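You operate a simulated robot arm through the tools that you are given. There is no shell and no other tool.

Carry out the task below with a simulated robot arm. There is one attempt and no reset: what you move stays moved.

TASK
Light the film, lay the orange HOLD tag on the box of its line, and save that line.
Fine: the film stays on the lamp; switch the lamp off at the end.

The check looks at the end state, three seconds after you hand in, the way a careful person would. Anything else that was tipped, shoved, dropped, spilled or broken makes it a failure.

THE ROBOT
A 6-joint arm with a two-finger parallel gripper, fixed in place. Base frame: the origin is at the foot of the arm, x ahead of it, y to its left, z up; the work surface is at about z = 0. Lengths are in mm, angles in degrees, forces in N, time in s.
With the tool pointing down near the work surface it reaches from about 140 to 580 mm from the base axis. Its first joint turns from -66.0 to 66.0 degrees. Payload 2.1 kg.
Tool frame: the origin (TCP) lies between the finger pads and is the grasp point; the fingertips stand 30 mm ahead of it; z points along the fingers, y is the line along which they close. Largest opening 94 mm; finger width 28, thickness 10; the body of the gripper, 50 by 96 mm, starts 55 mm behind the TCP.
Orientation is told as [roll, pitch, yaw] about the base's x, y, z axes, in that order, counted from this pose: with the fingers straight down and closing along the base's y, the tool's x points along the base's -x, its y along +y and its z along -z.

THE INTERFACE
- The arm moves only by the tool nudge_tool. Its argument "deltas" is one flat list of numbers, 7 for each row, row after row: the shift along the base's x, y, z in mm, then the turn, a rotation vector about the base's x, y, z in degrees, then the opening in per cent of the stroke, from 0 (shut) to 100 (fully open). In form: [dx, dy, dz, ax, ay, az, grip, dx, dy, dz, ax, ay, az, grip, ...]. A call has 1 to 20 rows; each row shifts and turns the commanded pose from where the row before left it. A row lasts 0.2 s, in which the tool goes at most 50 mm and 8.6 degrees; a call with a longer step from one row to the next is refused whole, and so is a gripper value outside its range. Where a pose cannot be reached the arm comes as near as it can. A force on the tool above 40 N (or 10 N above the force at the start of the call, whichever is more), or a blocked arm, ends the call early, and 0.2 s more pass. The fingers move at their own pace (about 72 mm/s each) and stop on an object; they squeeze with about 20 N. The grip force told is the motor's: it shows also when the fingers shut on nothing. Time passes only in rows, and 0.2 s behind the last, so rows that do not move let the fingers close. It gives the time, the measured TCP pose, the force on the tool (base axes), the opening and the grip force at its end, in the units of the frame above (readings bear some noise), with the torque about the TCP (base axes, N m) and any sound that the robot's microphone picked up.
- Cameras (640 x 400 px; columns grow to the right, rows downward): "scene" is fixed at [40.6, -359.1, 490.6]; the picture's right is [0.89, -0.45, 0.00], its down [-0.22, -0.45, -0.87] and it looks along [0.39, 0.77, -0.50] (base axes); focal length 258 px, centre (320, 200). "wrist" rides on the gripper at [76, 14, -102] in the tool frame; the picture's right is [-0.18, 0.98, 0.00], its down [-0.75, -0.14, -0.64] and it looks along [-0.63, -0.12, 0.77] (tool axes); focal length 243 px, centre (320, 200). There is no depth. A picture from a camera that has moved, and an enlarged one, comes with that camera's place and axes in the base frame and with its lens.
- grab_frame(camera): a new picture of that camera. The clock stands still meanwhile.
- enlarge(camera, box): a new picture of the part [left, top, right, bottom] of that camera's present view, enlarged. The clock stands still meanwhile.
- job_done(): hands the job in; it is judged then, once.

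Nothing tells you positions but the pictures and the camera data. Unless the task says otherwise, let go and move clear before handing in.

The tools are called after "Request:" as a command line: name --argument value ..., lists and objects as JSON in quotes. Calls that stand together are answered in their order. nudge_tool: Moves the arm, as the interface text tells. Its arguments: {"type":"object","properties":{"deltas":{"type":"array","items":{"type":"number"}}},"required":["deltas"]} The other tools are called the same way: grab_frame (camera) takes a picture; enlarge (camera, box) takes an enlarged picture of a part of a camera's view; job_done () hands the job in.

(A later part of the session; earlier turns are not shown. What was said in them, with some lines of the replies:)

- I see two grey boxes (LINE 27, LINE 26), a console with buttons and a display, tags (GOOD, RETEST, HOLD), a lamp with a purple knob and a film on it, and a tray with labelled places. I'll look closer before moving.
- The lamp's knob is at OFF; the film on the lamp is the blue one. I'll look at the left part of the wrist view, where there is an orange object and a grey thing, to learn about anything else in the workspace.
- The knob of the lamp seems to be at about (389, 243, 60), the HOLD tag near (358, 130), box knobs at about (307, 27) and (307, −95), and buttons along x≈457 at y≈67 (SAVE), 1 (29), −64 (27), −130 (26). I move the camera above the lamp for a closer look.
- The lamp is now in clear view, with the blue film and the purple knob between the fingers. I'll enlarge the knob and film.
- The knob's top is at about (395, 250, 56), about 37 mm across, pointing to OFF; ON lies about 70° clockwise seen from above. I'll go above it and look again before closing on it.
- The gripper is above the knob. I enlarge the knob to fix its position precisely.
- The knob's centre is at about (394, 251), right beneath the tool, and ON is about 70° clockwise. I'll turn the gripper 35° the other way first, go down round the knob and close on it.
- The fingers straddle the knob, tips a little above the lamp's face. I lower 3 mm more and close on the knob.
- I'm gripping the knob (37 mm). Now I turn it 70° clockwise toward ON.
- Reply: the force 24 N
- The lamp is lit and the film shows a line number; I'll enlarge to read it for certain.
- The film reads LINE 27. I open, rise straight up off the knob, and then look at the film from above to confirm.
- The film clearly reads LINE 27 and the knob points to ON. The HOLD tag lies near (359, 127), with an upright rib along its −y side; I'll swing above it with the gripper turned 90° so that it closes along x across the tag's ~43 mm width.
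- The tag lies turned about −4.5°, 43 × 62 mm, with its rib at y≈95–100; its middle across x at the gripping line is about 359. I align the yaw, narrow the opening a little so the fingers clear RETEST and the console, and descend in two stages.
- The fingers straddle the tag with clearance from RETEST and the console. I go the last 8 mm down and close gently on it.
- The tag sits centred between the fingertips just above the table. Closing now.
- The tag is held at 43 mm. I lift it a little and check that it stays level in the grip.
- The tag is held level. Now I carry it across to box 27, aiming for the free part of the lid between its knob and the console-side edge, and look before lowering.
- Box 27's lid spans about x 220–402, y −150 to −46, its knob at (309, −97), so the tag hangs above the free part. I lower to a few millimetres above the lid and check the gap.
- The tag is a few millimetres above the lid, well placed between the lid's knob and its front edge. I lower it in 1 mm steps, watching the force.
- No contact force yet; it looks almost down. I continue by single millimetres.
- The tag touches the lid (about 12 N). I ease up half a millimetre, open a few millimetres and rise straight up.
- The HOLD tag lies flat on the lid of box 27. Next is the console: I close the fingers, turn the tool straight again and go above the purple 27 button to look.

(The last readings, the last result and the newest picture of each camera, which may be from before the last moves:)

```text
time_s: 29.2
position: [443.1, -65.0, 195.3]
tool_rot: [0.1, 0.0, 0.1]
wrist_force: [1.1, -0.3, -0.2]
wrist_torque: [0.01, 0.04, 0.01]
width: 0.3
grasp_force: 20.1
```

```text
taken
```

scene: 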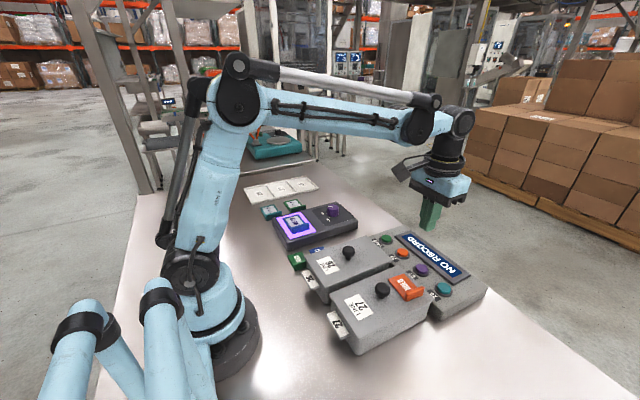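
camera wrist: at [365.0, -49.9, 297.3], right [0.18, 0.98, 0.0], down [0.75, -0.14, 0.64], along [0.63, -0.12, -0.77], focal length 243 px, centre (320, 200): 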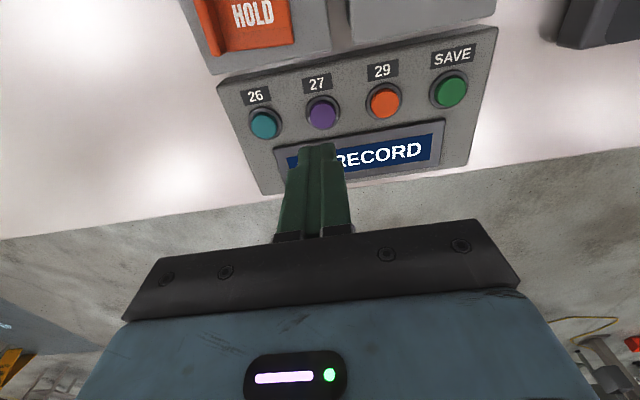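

All four buttons are in view; purple is labelled 27. I enlarge to fix their exact positions.

Request:
enlarge --camera "wrist" --box '[210, 20, 500, 200]'

Request:
enlarge --camera "scene" --box '[370, 225, 490, 315]'

```text
2.21 times, centred on (355, 110) of wrist
camera zoom: at [365.0, -49.9, 297.3], right [0.18, 0.98, 0.0], down [0.75, -0.14, 0.64], along [0.63, -0.12, -0.77], focal length 535 px, centre (243, 399)
```

zoom: 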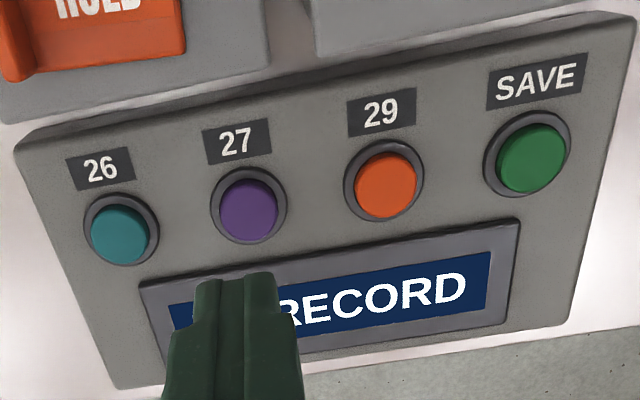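

```text
4.44 times, centred on (430, 270) of scene
camera zoom: at [40.6, -359.1, 490.6], right [0.89, -0.45, 0.0], down [-0.22, -0.45, -0.87], along [0.39, 0.77, -0.5], focal length 1146 px, centre (-169, -111)
```

zoom: 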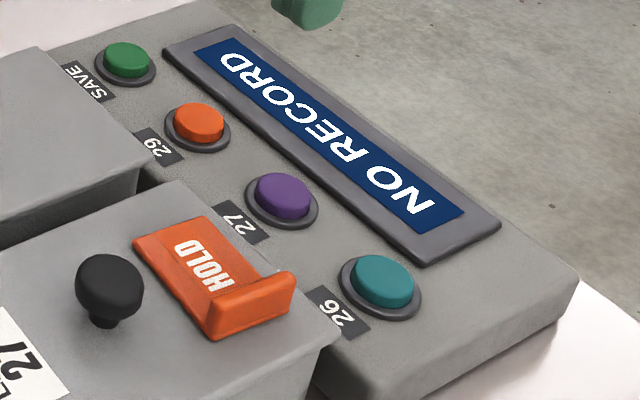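

The 27 button is at about (460.5, −64), its top at z≈36–38. I position above it and come down close to it, then press in small steps.

Request:
nudge_tool --deltas '[9, 0.5, -20, 0, 0, 0, 0, 8.5, 0.5, -30, 0, 0, 0, 0, 0, 0, -30, 0, 0, 0, 0, 0, 0, -25, 0, 0, 0, 0, 0, 0, -10, 0, 0, 0, 0, 0, 0, 0, 0, 0, 0, 0]'

Request:
enlarge --camera "scene" --box '[370, 225, 490, 315]'

Request:
grab_frame --camera "wrist"

```text
time_s: 30.6
position: [459.7, -64.1, 79.1]
tool_rot: [0.2, 0.0, 0.0]
wrist_force: [0.2, -0.1, -0.6]
wrist_torque: [0.0, 0.01, 0.01]
width: 0.1
grasp_force: 19.8
```

```text
4.44 times, centred on (430, 270) of scene
camera zoom: at [40.6, -359.1, 490.6], right [0.89, -0.45, 0.0], down [-0.22, -0.45, -0.87], along [0.39, 0.77, -0.5], focal length 1146 px, centre (-169, -111)
```

zoom: 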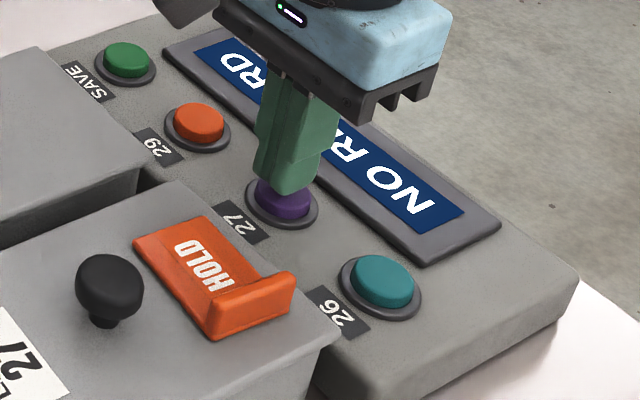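

```text
taken
camera wrist: at [382.8, -48.3, 182.6], right [0.18, 0.98, 0.0], down [0.75, -0.14, 0.64], along [0.63, -0.12, -0.77], focal length 243 px, centre (320, 200)
```

wrist: 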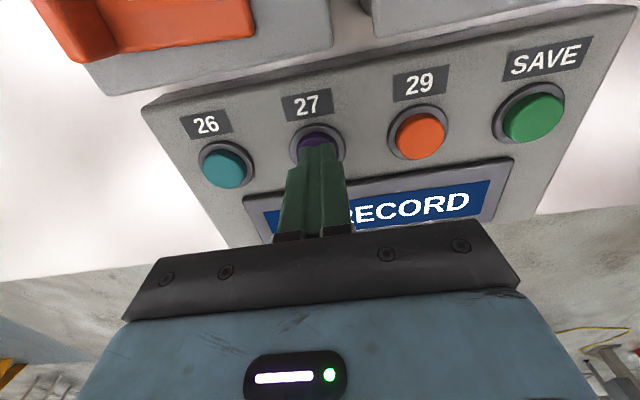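

The closed fingertips are right above the purple button. I press down in small steps.

Request:
nudge_tool --deltas '[0, 0, -3, 0, 0, 0, 0, 0, 0, -3, 0, 0, 0, 0, 0, 0, -2, 0, 0, 0, 0, 0, 0, -1, 0, 0, 0, 0, 0, 0, 0, 0, 0, 0, 0]'

Request:
enlarge --camera "scene" --box '[370, 225, 490, 315]'

```text
time_s: 31.8
position: [459.3, -62.1, 70.4]
tool_rot: [0.0, 0.1, -0.1]
wrist_force: [-0.2, -1.9, 3.9]
wrist_torque: [-0.06, 0.02, -0.01]
width: 0.0
grasp_force: 19.9
heard: click
```

```text
4.44 times, centred on (430, 270) of scene
camera zoom: at [40.6, -359.1, 490.6], right [0.89, -0.45, 0.0], down [-0.22, -0.45, -0.87], along [0.39, 0.77, -0.5], focal length 1146 px, centre (-169, -111)
```

zoom: 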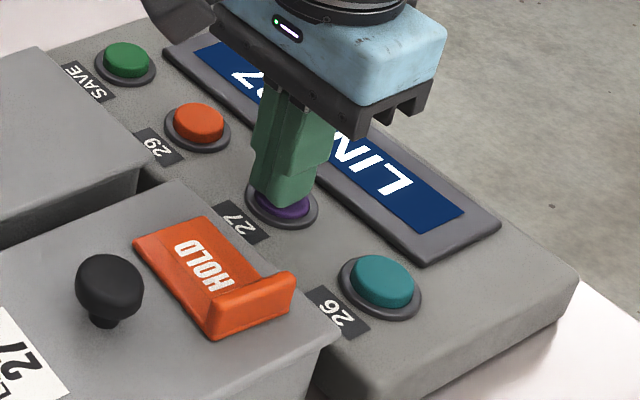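

A click, and the display shows LINE 27. I rise and move over to SAVE at about (461.5, 67).

Request:
nudge_tool --deltas '[0, 0, 15, 0, 0, 0, 0, 0, 10, 30, 0, 0, 0, 0, 0, 40, 15, 0, 0, 0, 0, 0.5, 40, 0, 0, 0, 0, 0, 0.5, 41, 0, 0, 0, 0, 0, 0, 0, 0, 0, 0, 0, 0]'

Request:
grab_frame --camera "wrist"

Request:
enlarge --camera "scene" --box '[370, 205, 490, 295]'

```text
time_s: 33.2
position: [461.9, 70.2, 131.3]
tool_rot: [0.1, -0.1, 0.1]
wrist_force: [0.0, -1.2, 0.1]
wrist_torque: [-0.02, 0.01, 0.0]
width: 0.0
grasp_force: 19.8
```

```text
taken
camera wrist: at [383.9, 85.2, 232.7], right [0.18, 0.98, 0.0], down [0.75, -0.14, 0.64], along [0.63, -0.12, -0.77], focal length 243 px, centre (320, 200)
```

wrist: 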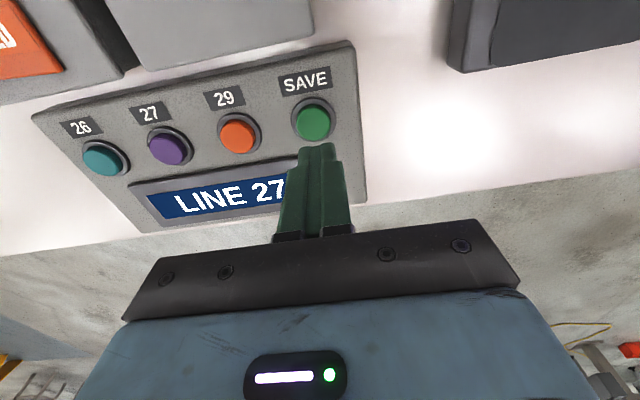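

```text
4.44 times, centred on (430, 250) of scene
camera zoom: at [40.6, -359.1, 490.6], right [0.89, -0.45, 0.0], down [-0.22, -0.45, -0.87], along [0.39, 0.77, -0.5], focal length 1146 px, centre (-169, -22)
```

zoom: 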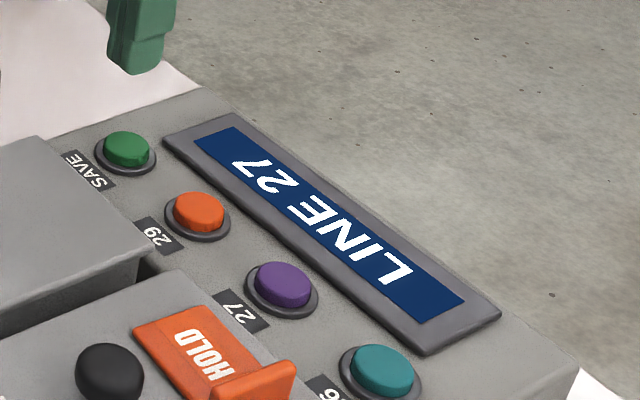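

The display shows LINE 27 and SAVE is just beneath, slightly to the −y side of the tool. I enlarge to measure the offset.

Request:
enlarge --camera "wrist" --box '[260, 60, 380, 180]'

```text
3.33 times, centred on (320, 120) of wrist
camera zoom: at [383.9, 85.2, 232.7], right [0.18, 0.98, 0.0], down [0.75, -0.14, 0.64], along [0.63, -0.12, -0.77], focal length 809 px, centre (320, 467)
```

zoom: 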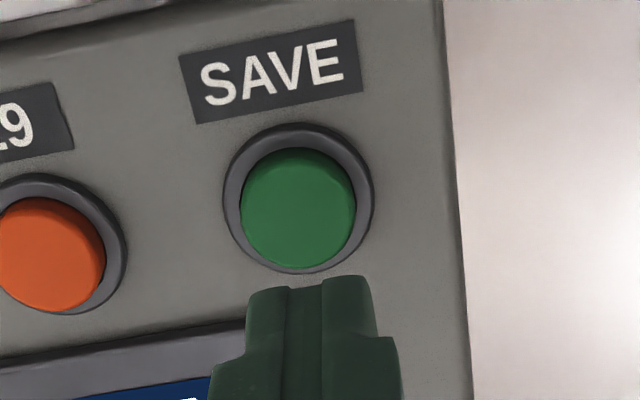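

SAVE's centre is about 4.7 mm to the −y side of the tool axis. I correct that, descend close and then press in small steps.

Request:
nudge_tool --deltas '[0, -4.7, 0, 0, 0, 0, 0, 0, 0, -25, 0, 0, 0, 0, 0, 0, -18, 0, 0, 0, 0, 0, 0, -8, 0, 0, 0, 0, 0, 0, 0, 0, 0, 0, 0]'

Request:
grab_frame --camera "wrist"

Request:
enlarge --camera "scene" --box '[350, 205, 470, 295]'

```text
time_s: 34.4
position: [461.8, 63.0, 78.8]
tool_rot: [0.1, -0.2, 0.0]
wrist_force: [-1.4, 0.0, 0.1]
wrist_torque: [0.0, 0.02, 0.0]
width: 0.1
grasp_force: 20.4
```

```text
taken
camera wrist: at [383.6, 78.0, 182.6], right [0.18, 0.98, 0.0], down [0.75, -0.14, 0.64], along [0.63, -0.12, -0.77], focal length 243 px, centre (320, 200)
```

wrist: 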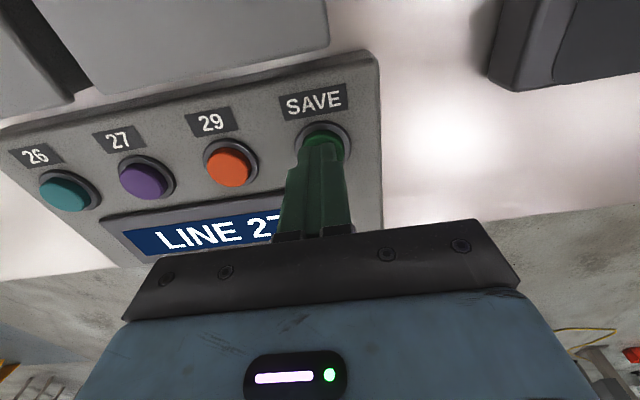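

```text
4.44 times, centred on (410, 250) of scene
camera zoom: at [40.6, -359.1, 490.6], right [0.89, -0.45, 0.0], down [-0.22, -0.45, -0.87], along [0.39, 0.77, -0.5], focal length 1146 px, centre (-80, -22)
```

zoom: 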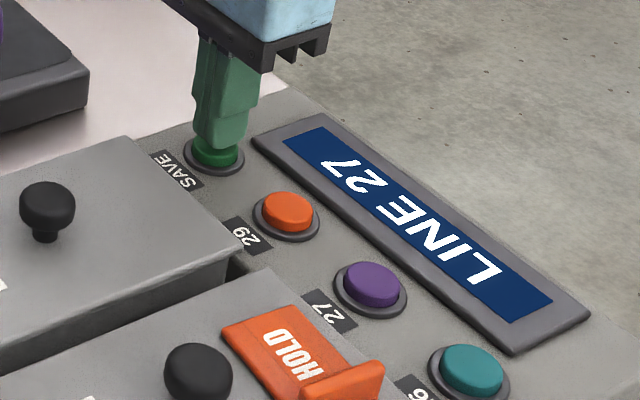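

The tool had still been settling, so I'm now about 3 mm too far to −y; I correct by +3 and press in small steps.

Request:
nudge_tool --deltas '[0, 3, 0, 0, 0, 0, 0, 0, 0, 0, 0, 0, 0, 0, 0, 0, -3, 0, 0, 0, 0, 0, 0, -3, 0, 0, 0, 0, 0, 0, -2, 0, 0, 0, 0, 0, 0, -1, 0, 0, 0, 0, 0, 0, 0, 0, 0, 0, 0]'

Request:
enlarge --camera "scene" --box '[350, 205, 470, 295]'

Request:
grab_frame --camera "wrist"

```text
time_s: 36.0
position: [461.9, 65.7, 70.1]
tool_rot: [0.0, 0.0, 0.0]
wrist_force: [-4.1, -0.9, 8.3]
wrist_torque: [-0.02, 0.13, 0.0]
width: 0.0
grasp_force: 20.0
heard: click
```

```text
4.44 times, centred on (410, 250) of scene
camera zoom: at [40.5, -359.2, 490.6], right [0.89, -0.45, 0.0], down [-0.22, -0.45, -0.87], along [0.39, 0.77, -0.5], focal length 1146 px, centre (-80, -22)
```

zoom: 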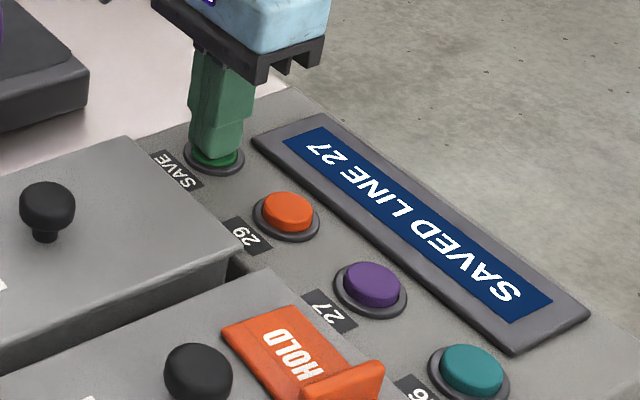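

```text
taken
camera wrist: at [383.8, 80.8, 172.9], right [0.18, 0.98, 0.0], down [0.75, -0.14, 0.64], along [0.63, -0.12, -0.77], focal length 243 px, centre (320, 200)
```

wrist: 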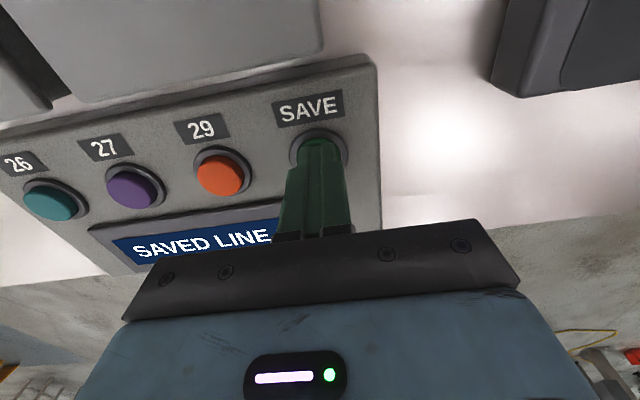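

The display reads SAVED LINE 27. Now I rise and return to above the lamp's knob, turning to the −35° yaw at which I left it and opening the fingers.

Request:
nudge_tool --deltas '[0, 0, 15, 0, 0, 0, 0, 0, 0, 35, 0, 0, 0, 0, 0, 0, 40, 0, 0, 0, 0, -11.2, 30.5, 5, 0, 0, -7, 0, -11.2, 30.5, 5, 0, 0, -7, 20, -11.2, 30.5, 5, 0, 0, -7, 40, -11.2, 30.5, 0, 0, 0, -7, 60, -11.3, 30.6, 0, 0, 0, -7, 70, -11.3, 30.6, 0, 0, 0, 0, 70, 0, 0, 0, 0, 0, 0, 70, 0, 0, 0, 0, 0, 0, 70, 0, 0, 0, 0, 0, 0, 70]'

Request:
grab_frame --camera "wrist"

Request:
grab_frame --camera "scene"

```text
time_s: 38.6
position: [390.9, 250.5, 175.6]
tool_rot: [0.0, -0.1, -35.0]
wrist_force: [0.1, 0.5, -1.1]
wrist_torque: [-0.01, -0.03, 0.0]
width: 65.7
grasp_force: 0.1
```

```text
taken
camera wrist: at [337.3, 305.4, 278.6], right [0.71, 0.7, 0.0], down [0.54, -0.55, 0.64], along [0.45, -0.46, -0.77], focal length 243 px, centre (320, 200)
```

wrist: 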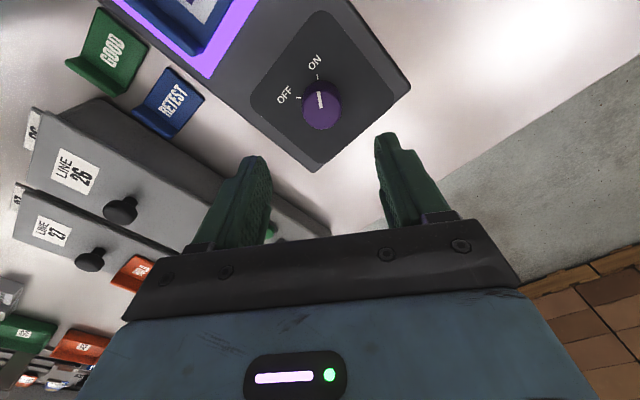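

```text
taken
```

scene: 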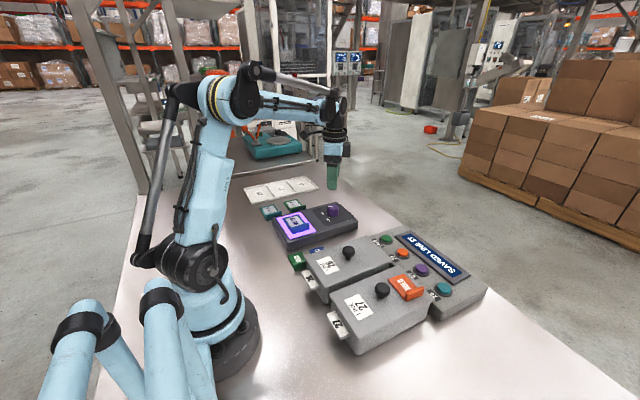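

The knob is beneath the tool, pointing at ON. I enlarge to check alignment before going down.

Request:
enlarge --camera "wrist" --box '[270, 50, 370, 150]'

Request:
enlarge --camera "scene" --box '[350, 210, 490, 310]'

```text
4.00 times, centred on (320, 100) of wrist
camera zoom: at [337.3, 305.4, 278.6], right [0.71, 0.7, 0.0], down [0.54, -0.55, 0.64], along [0.45, -0.46, -0.77], focal length 970 px, centre (320, 600)
```

zoom: 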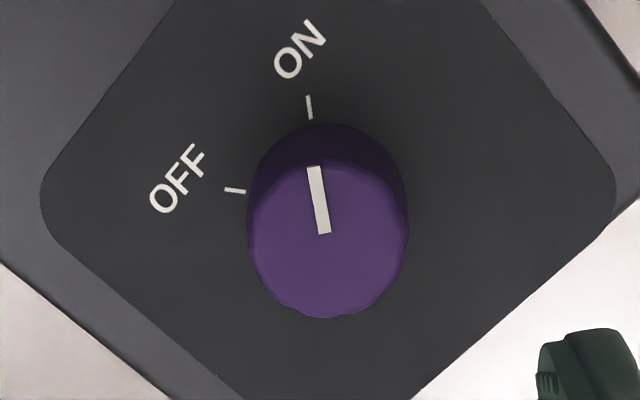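

```text
4.00 times, centred on (420, 260) of scene
camera zoom: at [40.6, -359.1, 490.6], right [0.89, -0.45, 0.0], down [-0.22, -0.45, -0.87], along [0.39, 0.77, -0.5], focal length 1031 px, centre (-80, -40)
```

zoom: 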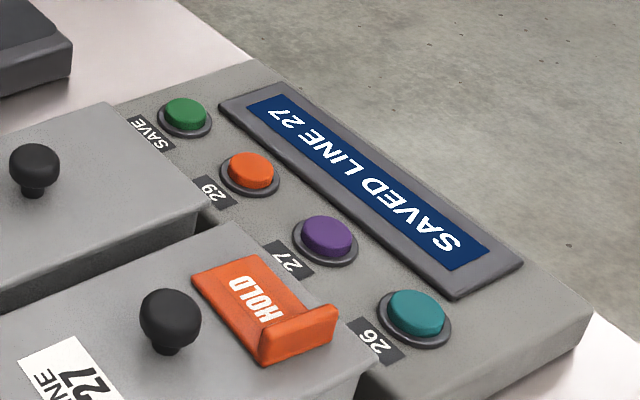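

The knob is about 2 mm ahead of the tool axis. I correct, descend round it to the same height as before and close.

Request:
nudge_tool --deltas '[1.8, 0.7, -20, 0, 0, 0, 70, 0, 0, -30, 0, 0, 0, 70, 0, 0, -30, 0, 0, 0, 70, 0, 0, -15, 0, 0, 0, 70, 0, 0, -12, 0, 0, 0, 70, 0, 0, 0, 0, 0, 0, 70, 0, 0, 0, 0, 0, 0, 45, 0, 0, 0, 0, 0, 0, 0, 0, 0, 0, 0, 0, 0, 0, 0, 0, 0, 0, 0, 0, 0]'

Request:
grab_frame --camera "wrist"

```text
time_s: 40.8
position: [395.0, 250.3, 67.9]
tool_rot: [0.1, -0.2, -35.1]
wrist_force: [3.9, 4.7, -12.1]
wrist_torque: [0.15, -0.14, -0.04]
width: 37.2
grasp_force: 45.0
```

```text
taken
camera wrist: at [338.6, 306.2, 170.7], right [0.71, 0.7, 0.0], down [0.54, -0.55, 0.64], along [0.45, -0.46, -0.77], focal length 243 px, centre (320, 200)
```

wrist: 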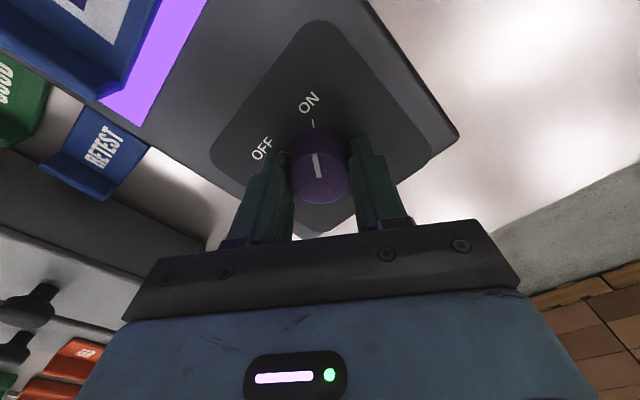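

The knob is gripped again. I turn it 70° counter-clockwise, back to OFF.

Request:
nudge_tool --deltas '[0, 0, 0, 0, 0, 7, 0, 0, 0, 0, 0, 0, 7, 0, 0, 0, 0, 0, 0, 7, 0, 0, 0, 0, 0, 0, 7, 0, 0, 0, 0, 0, 0, 7, 0, 0, 0, 0, 0, 0, 7, 0, 0, 0, 0, 0, 0, 7, 0, 0, 0, 0, 0, 0, 7, 0, 0, 0, 0, 0, 0, 7, 0, 0, 0, 0, 0, 0, 7, 0, 0, 0, 0, 0, 0, 0, 0]'

Request:
grab_frame --camera "wrist"

Request:
enlarge --camera "scene" --box '[260, 160, 400, 260]'

```text
time_s: 43.2
position: [393.9, 249.0, 68.4]
tool_rot: [0.1, 0.0, 35.1]
wrist_force: [-18.0, -4.0, -27.7]
wrist_torque: [0.1, 0.2, -0.02]
width: 37.2
grasp_force: 45.0
```

```text
taken
camera wrist: at [323.2, 218.1, 171.5], right [-0.41, 0.91, 0.0], down [0.7, 0.32, 0.64], along [0.58, 0.27, -0.77], focal length 243 px, centre (320, 200)
```

wrist: 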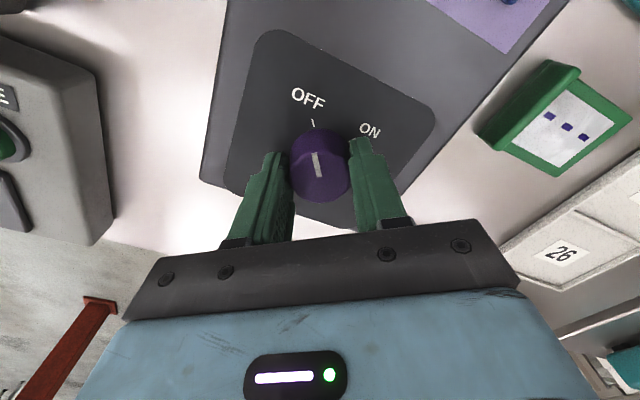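

```text
4.00 times, centred on (330, 210) of scene
camera zoom: at [40.7, -359.1, 490.6], right [0.89, -0.45, 0.0], down [-0.23, -0.45, -0.87], along [0.39, 0.77, -0.5], focal length 1031 px, centre (280, 160)
```

zoom: 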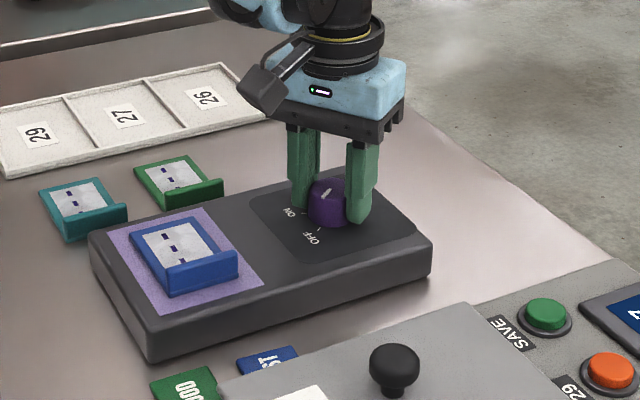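

The lamp is dark again and the knob points to OFF; the film is still in place. I open, rise straight up and move clear.

Request:
nudge_tool --deltas '[0, 0, 0, 0, 0, 0, 40, 0, 0, 0, 0, 0, 0, 70, 0, 0, 0, 0, 0, 0, 70, 0, 0, 25, 0, 0, 0, 70, 0, 0, 40, 0, 0, 0, 70, 0, 0, 40, 0, 0, -7, 70, -30, -10, 40, 0, 0, -7, 70, -40, -20, 40, 0, 0, -7, 70, -40, -30, 40, 0, 0, -7, 70, -30, -30, 30, 0, 0, -7, 70, 0, -30, 20, 0, 0, 0, 70, 0, 0, 0, 0, 0, 0, 70, 0, 0, 0, 0, 0, 0, 70]'

Request:
grab_frame --camera "wrist"

Request:
grab_frame --camera "scene"

Request:
enlarge --camera "scene" --box '[240, 170, 400, 260]'

Request:
enlarge --camera "scene" --box '[290, 220, 500, 360]'

```text
refused: row 7 steps farther than a row can; nothing moved
```

```text
taken
camera wrist: at [323.2, 218.1, 171.5], right [-0.41, 0.91, 0.0], down [0.7, 0.32, 0.64], along [0.58, 0.27, -0.77], focal length 243 px, centre (320, 200)
```

wrist: 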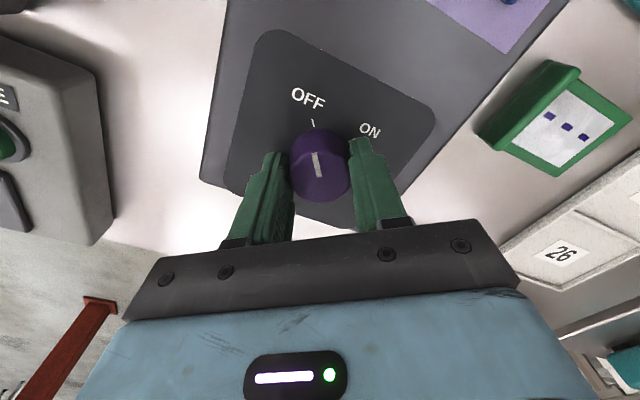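

```text
taken
```

scene: 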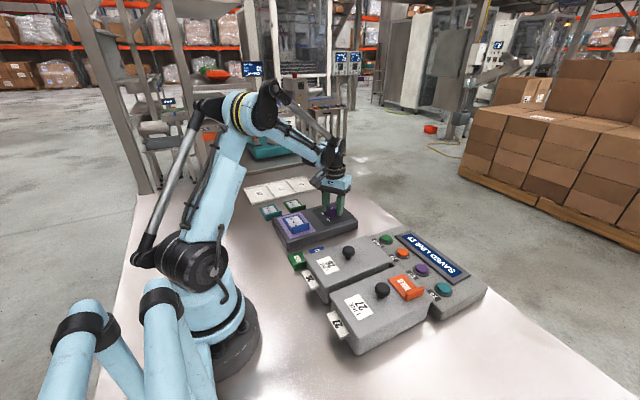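

```text
4.00 times, centred on (320, 215) of scene
camera zoom: at [40.7, -359.1, 490.6], right [0.89, -0.45, 0.0], down [-0.23, -0.45, -0.87], along [0.39, 0.77, -0.5], focal length 1031 px, centre (320, 140)
```

zoom: 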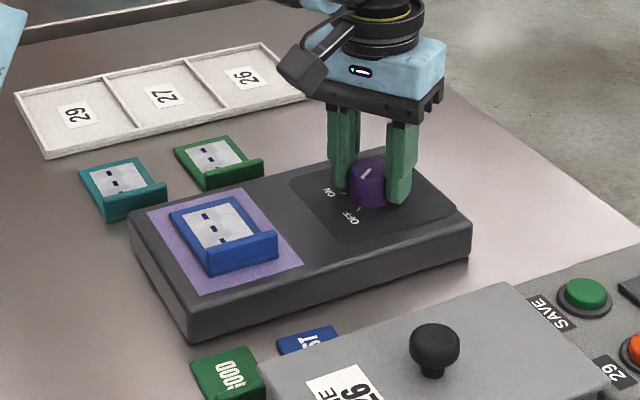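

```text
2.86 times, centred on (395, 290) of scene
camera zoom: at [40.7, -359.1, 490.6], right [0.89, -0.45, 0.0], down [-0.23, -0.45, -0.87], along [0.39, 0.77, -0.5], focal length 737 px, centre (106, -57)
```

zoom: 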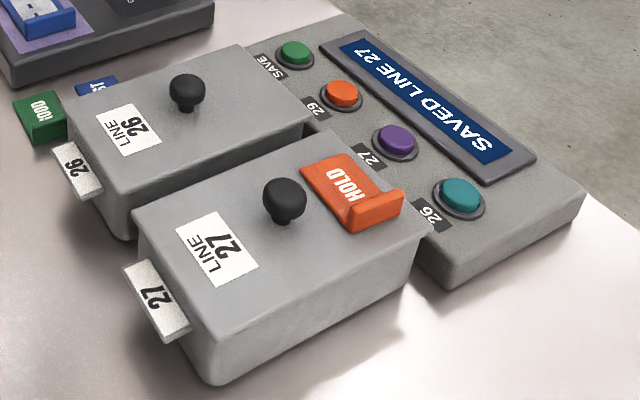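

That move was refused because one step was too long; nothing moved. I repeat it with shorter steps: open, straight up, then back clear.

Request:
nudge_tool --deltas '[0, 0, 0, 0, 0, 0, 40, 0, 0, 0, 0, 0, 0, 70, 0, 0, 0, 0, 0, 0, 70, 0, 0, 20, 0, 0, 0, 70, 0, 0, 35, 0, 0, 0, 70, 0, 0, 35, 0, 0, -7, 70, -20, -8, 30, 0, 0, -7, 70, -25, -15, 30, 0, 0, -7, 70, -25, -20, 30, 0, 0, -7, 70, -25, -20, 30, 0, 0, -7, 70, -25, -20, 20, 0, 0, 0, 70, 0, 0, 0, 0, 0, 0, 70, 0, 0, 0, 0, 0, 0, 70]'

Request:
grab_frame --camera "wrist"

Request:
enlarge --camera "scene" --box '[240, 170, 400, 260]'

Request:
enlarge --camera "scene" --box '[290, 220, 500, 360]'

```text
time_s: 46.0
position: [275.5, 167.4, 297.9]
tool_rot: [0.1, -0.1, -0.1]
wrist_force: [-0.3, -0.8, 0.7]
wrist_torque: [-0.03, 0.0, -0.01]
width: 66.0
grasp_force: 0.1
```

```text
taken
camera wrist: at [198.5, 182.5, 400.8], right [0.18, 0.98, 0.0], down [0.75, -0.14, 0.64], along [0.63, -0.12, -0.77], focal length 243 px, centre (320, 200)
```

wrist: 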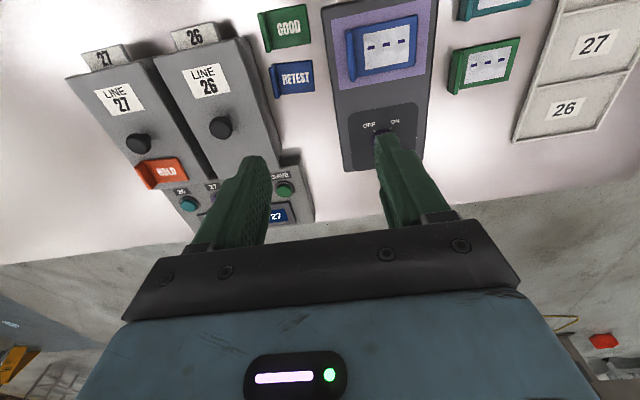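

```text
4.00 times, centred on (320, 215) of scene
camera zoom: at [40.6, -359.1, 490.6], right [0.89, -0.45, 0.0], down [-0.22, -0.45, -0.87], along [0.39, 0.77, -0.5], focal length 1031 px, centre (320, 140)
```

zoom: 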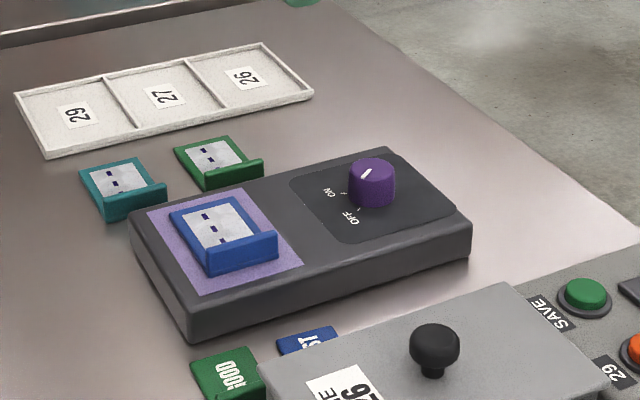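

```text
2.86 times, centred on (395, 290) of scene
camera zoom: at [40.6, -359.1, 490.6], right [0.89, -0.45, 0.0], down [-0.22, -0.45, -0.87], along [0.39, 0.77, -0.5], focal length 737 px, centre (106, -57)
```

zoom: 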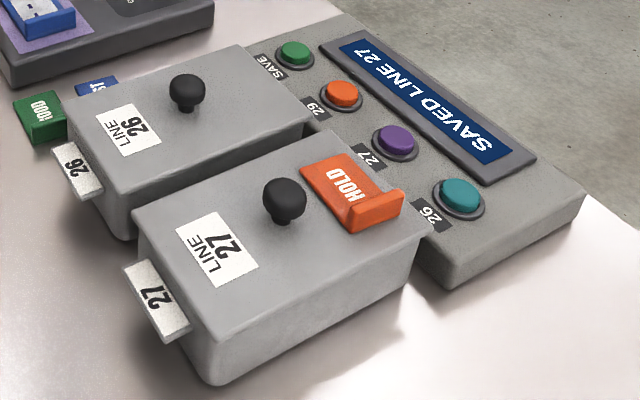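

Everything is as wanted: the lamp is off with the blue film still on it, the HOLD tag lies flat on box 27, and the display shows SAVED LINE 27. The arm is clear and nothing else has moved, so I hand in.

Request:
job_done

```text
The job is handed in.
```

The lit film read LINE 27, so I laid the orange HOLD tag flat on the lid of box 27 and saved line 27. The console display shows SAVED LINE 27.

The lamp is switched off again with the blue film still on it. The gripper is open and clear, and in the last pictures nothing else looked moved. I have handed the job in but have not seen the check's verdict.
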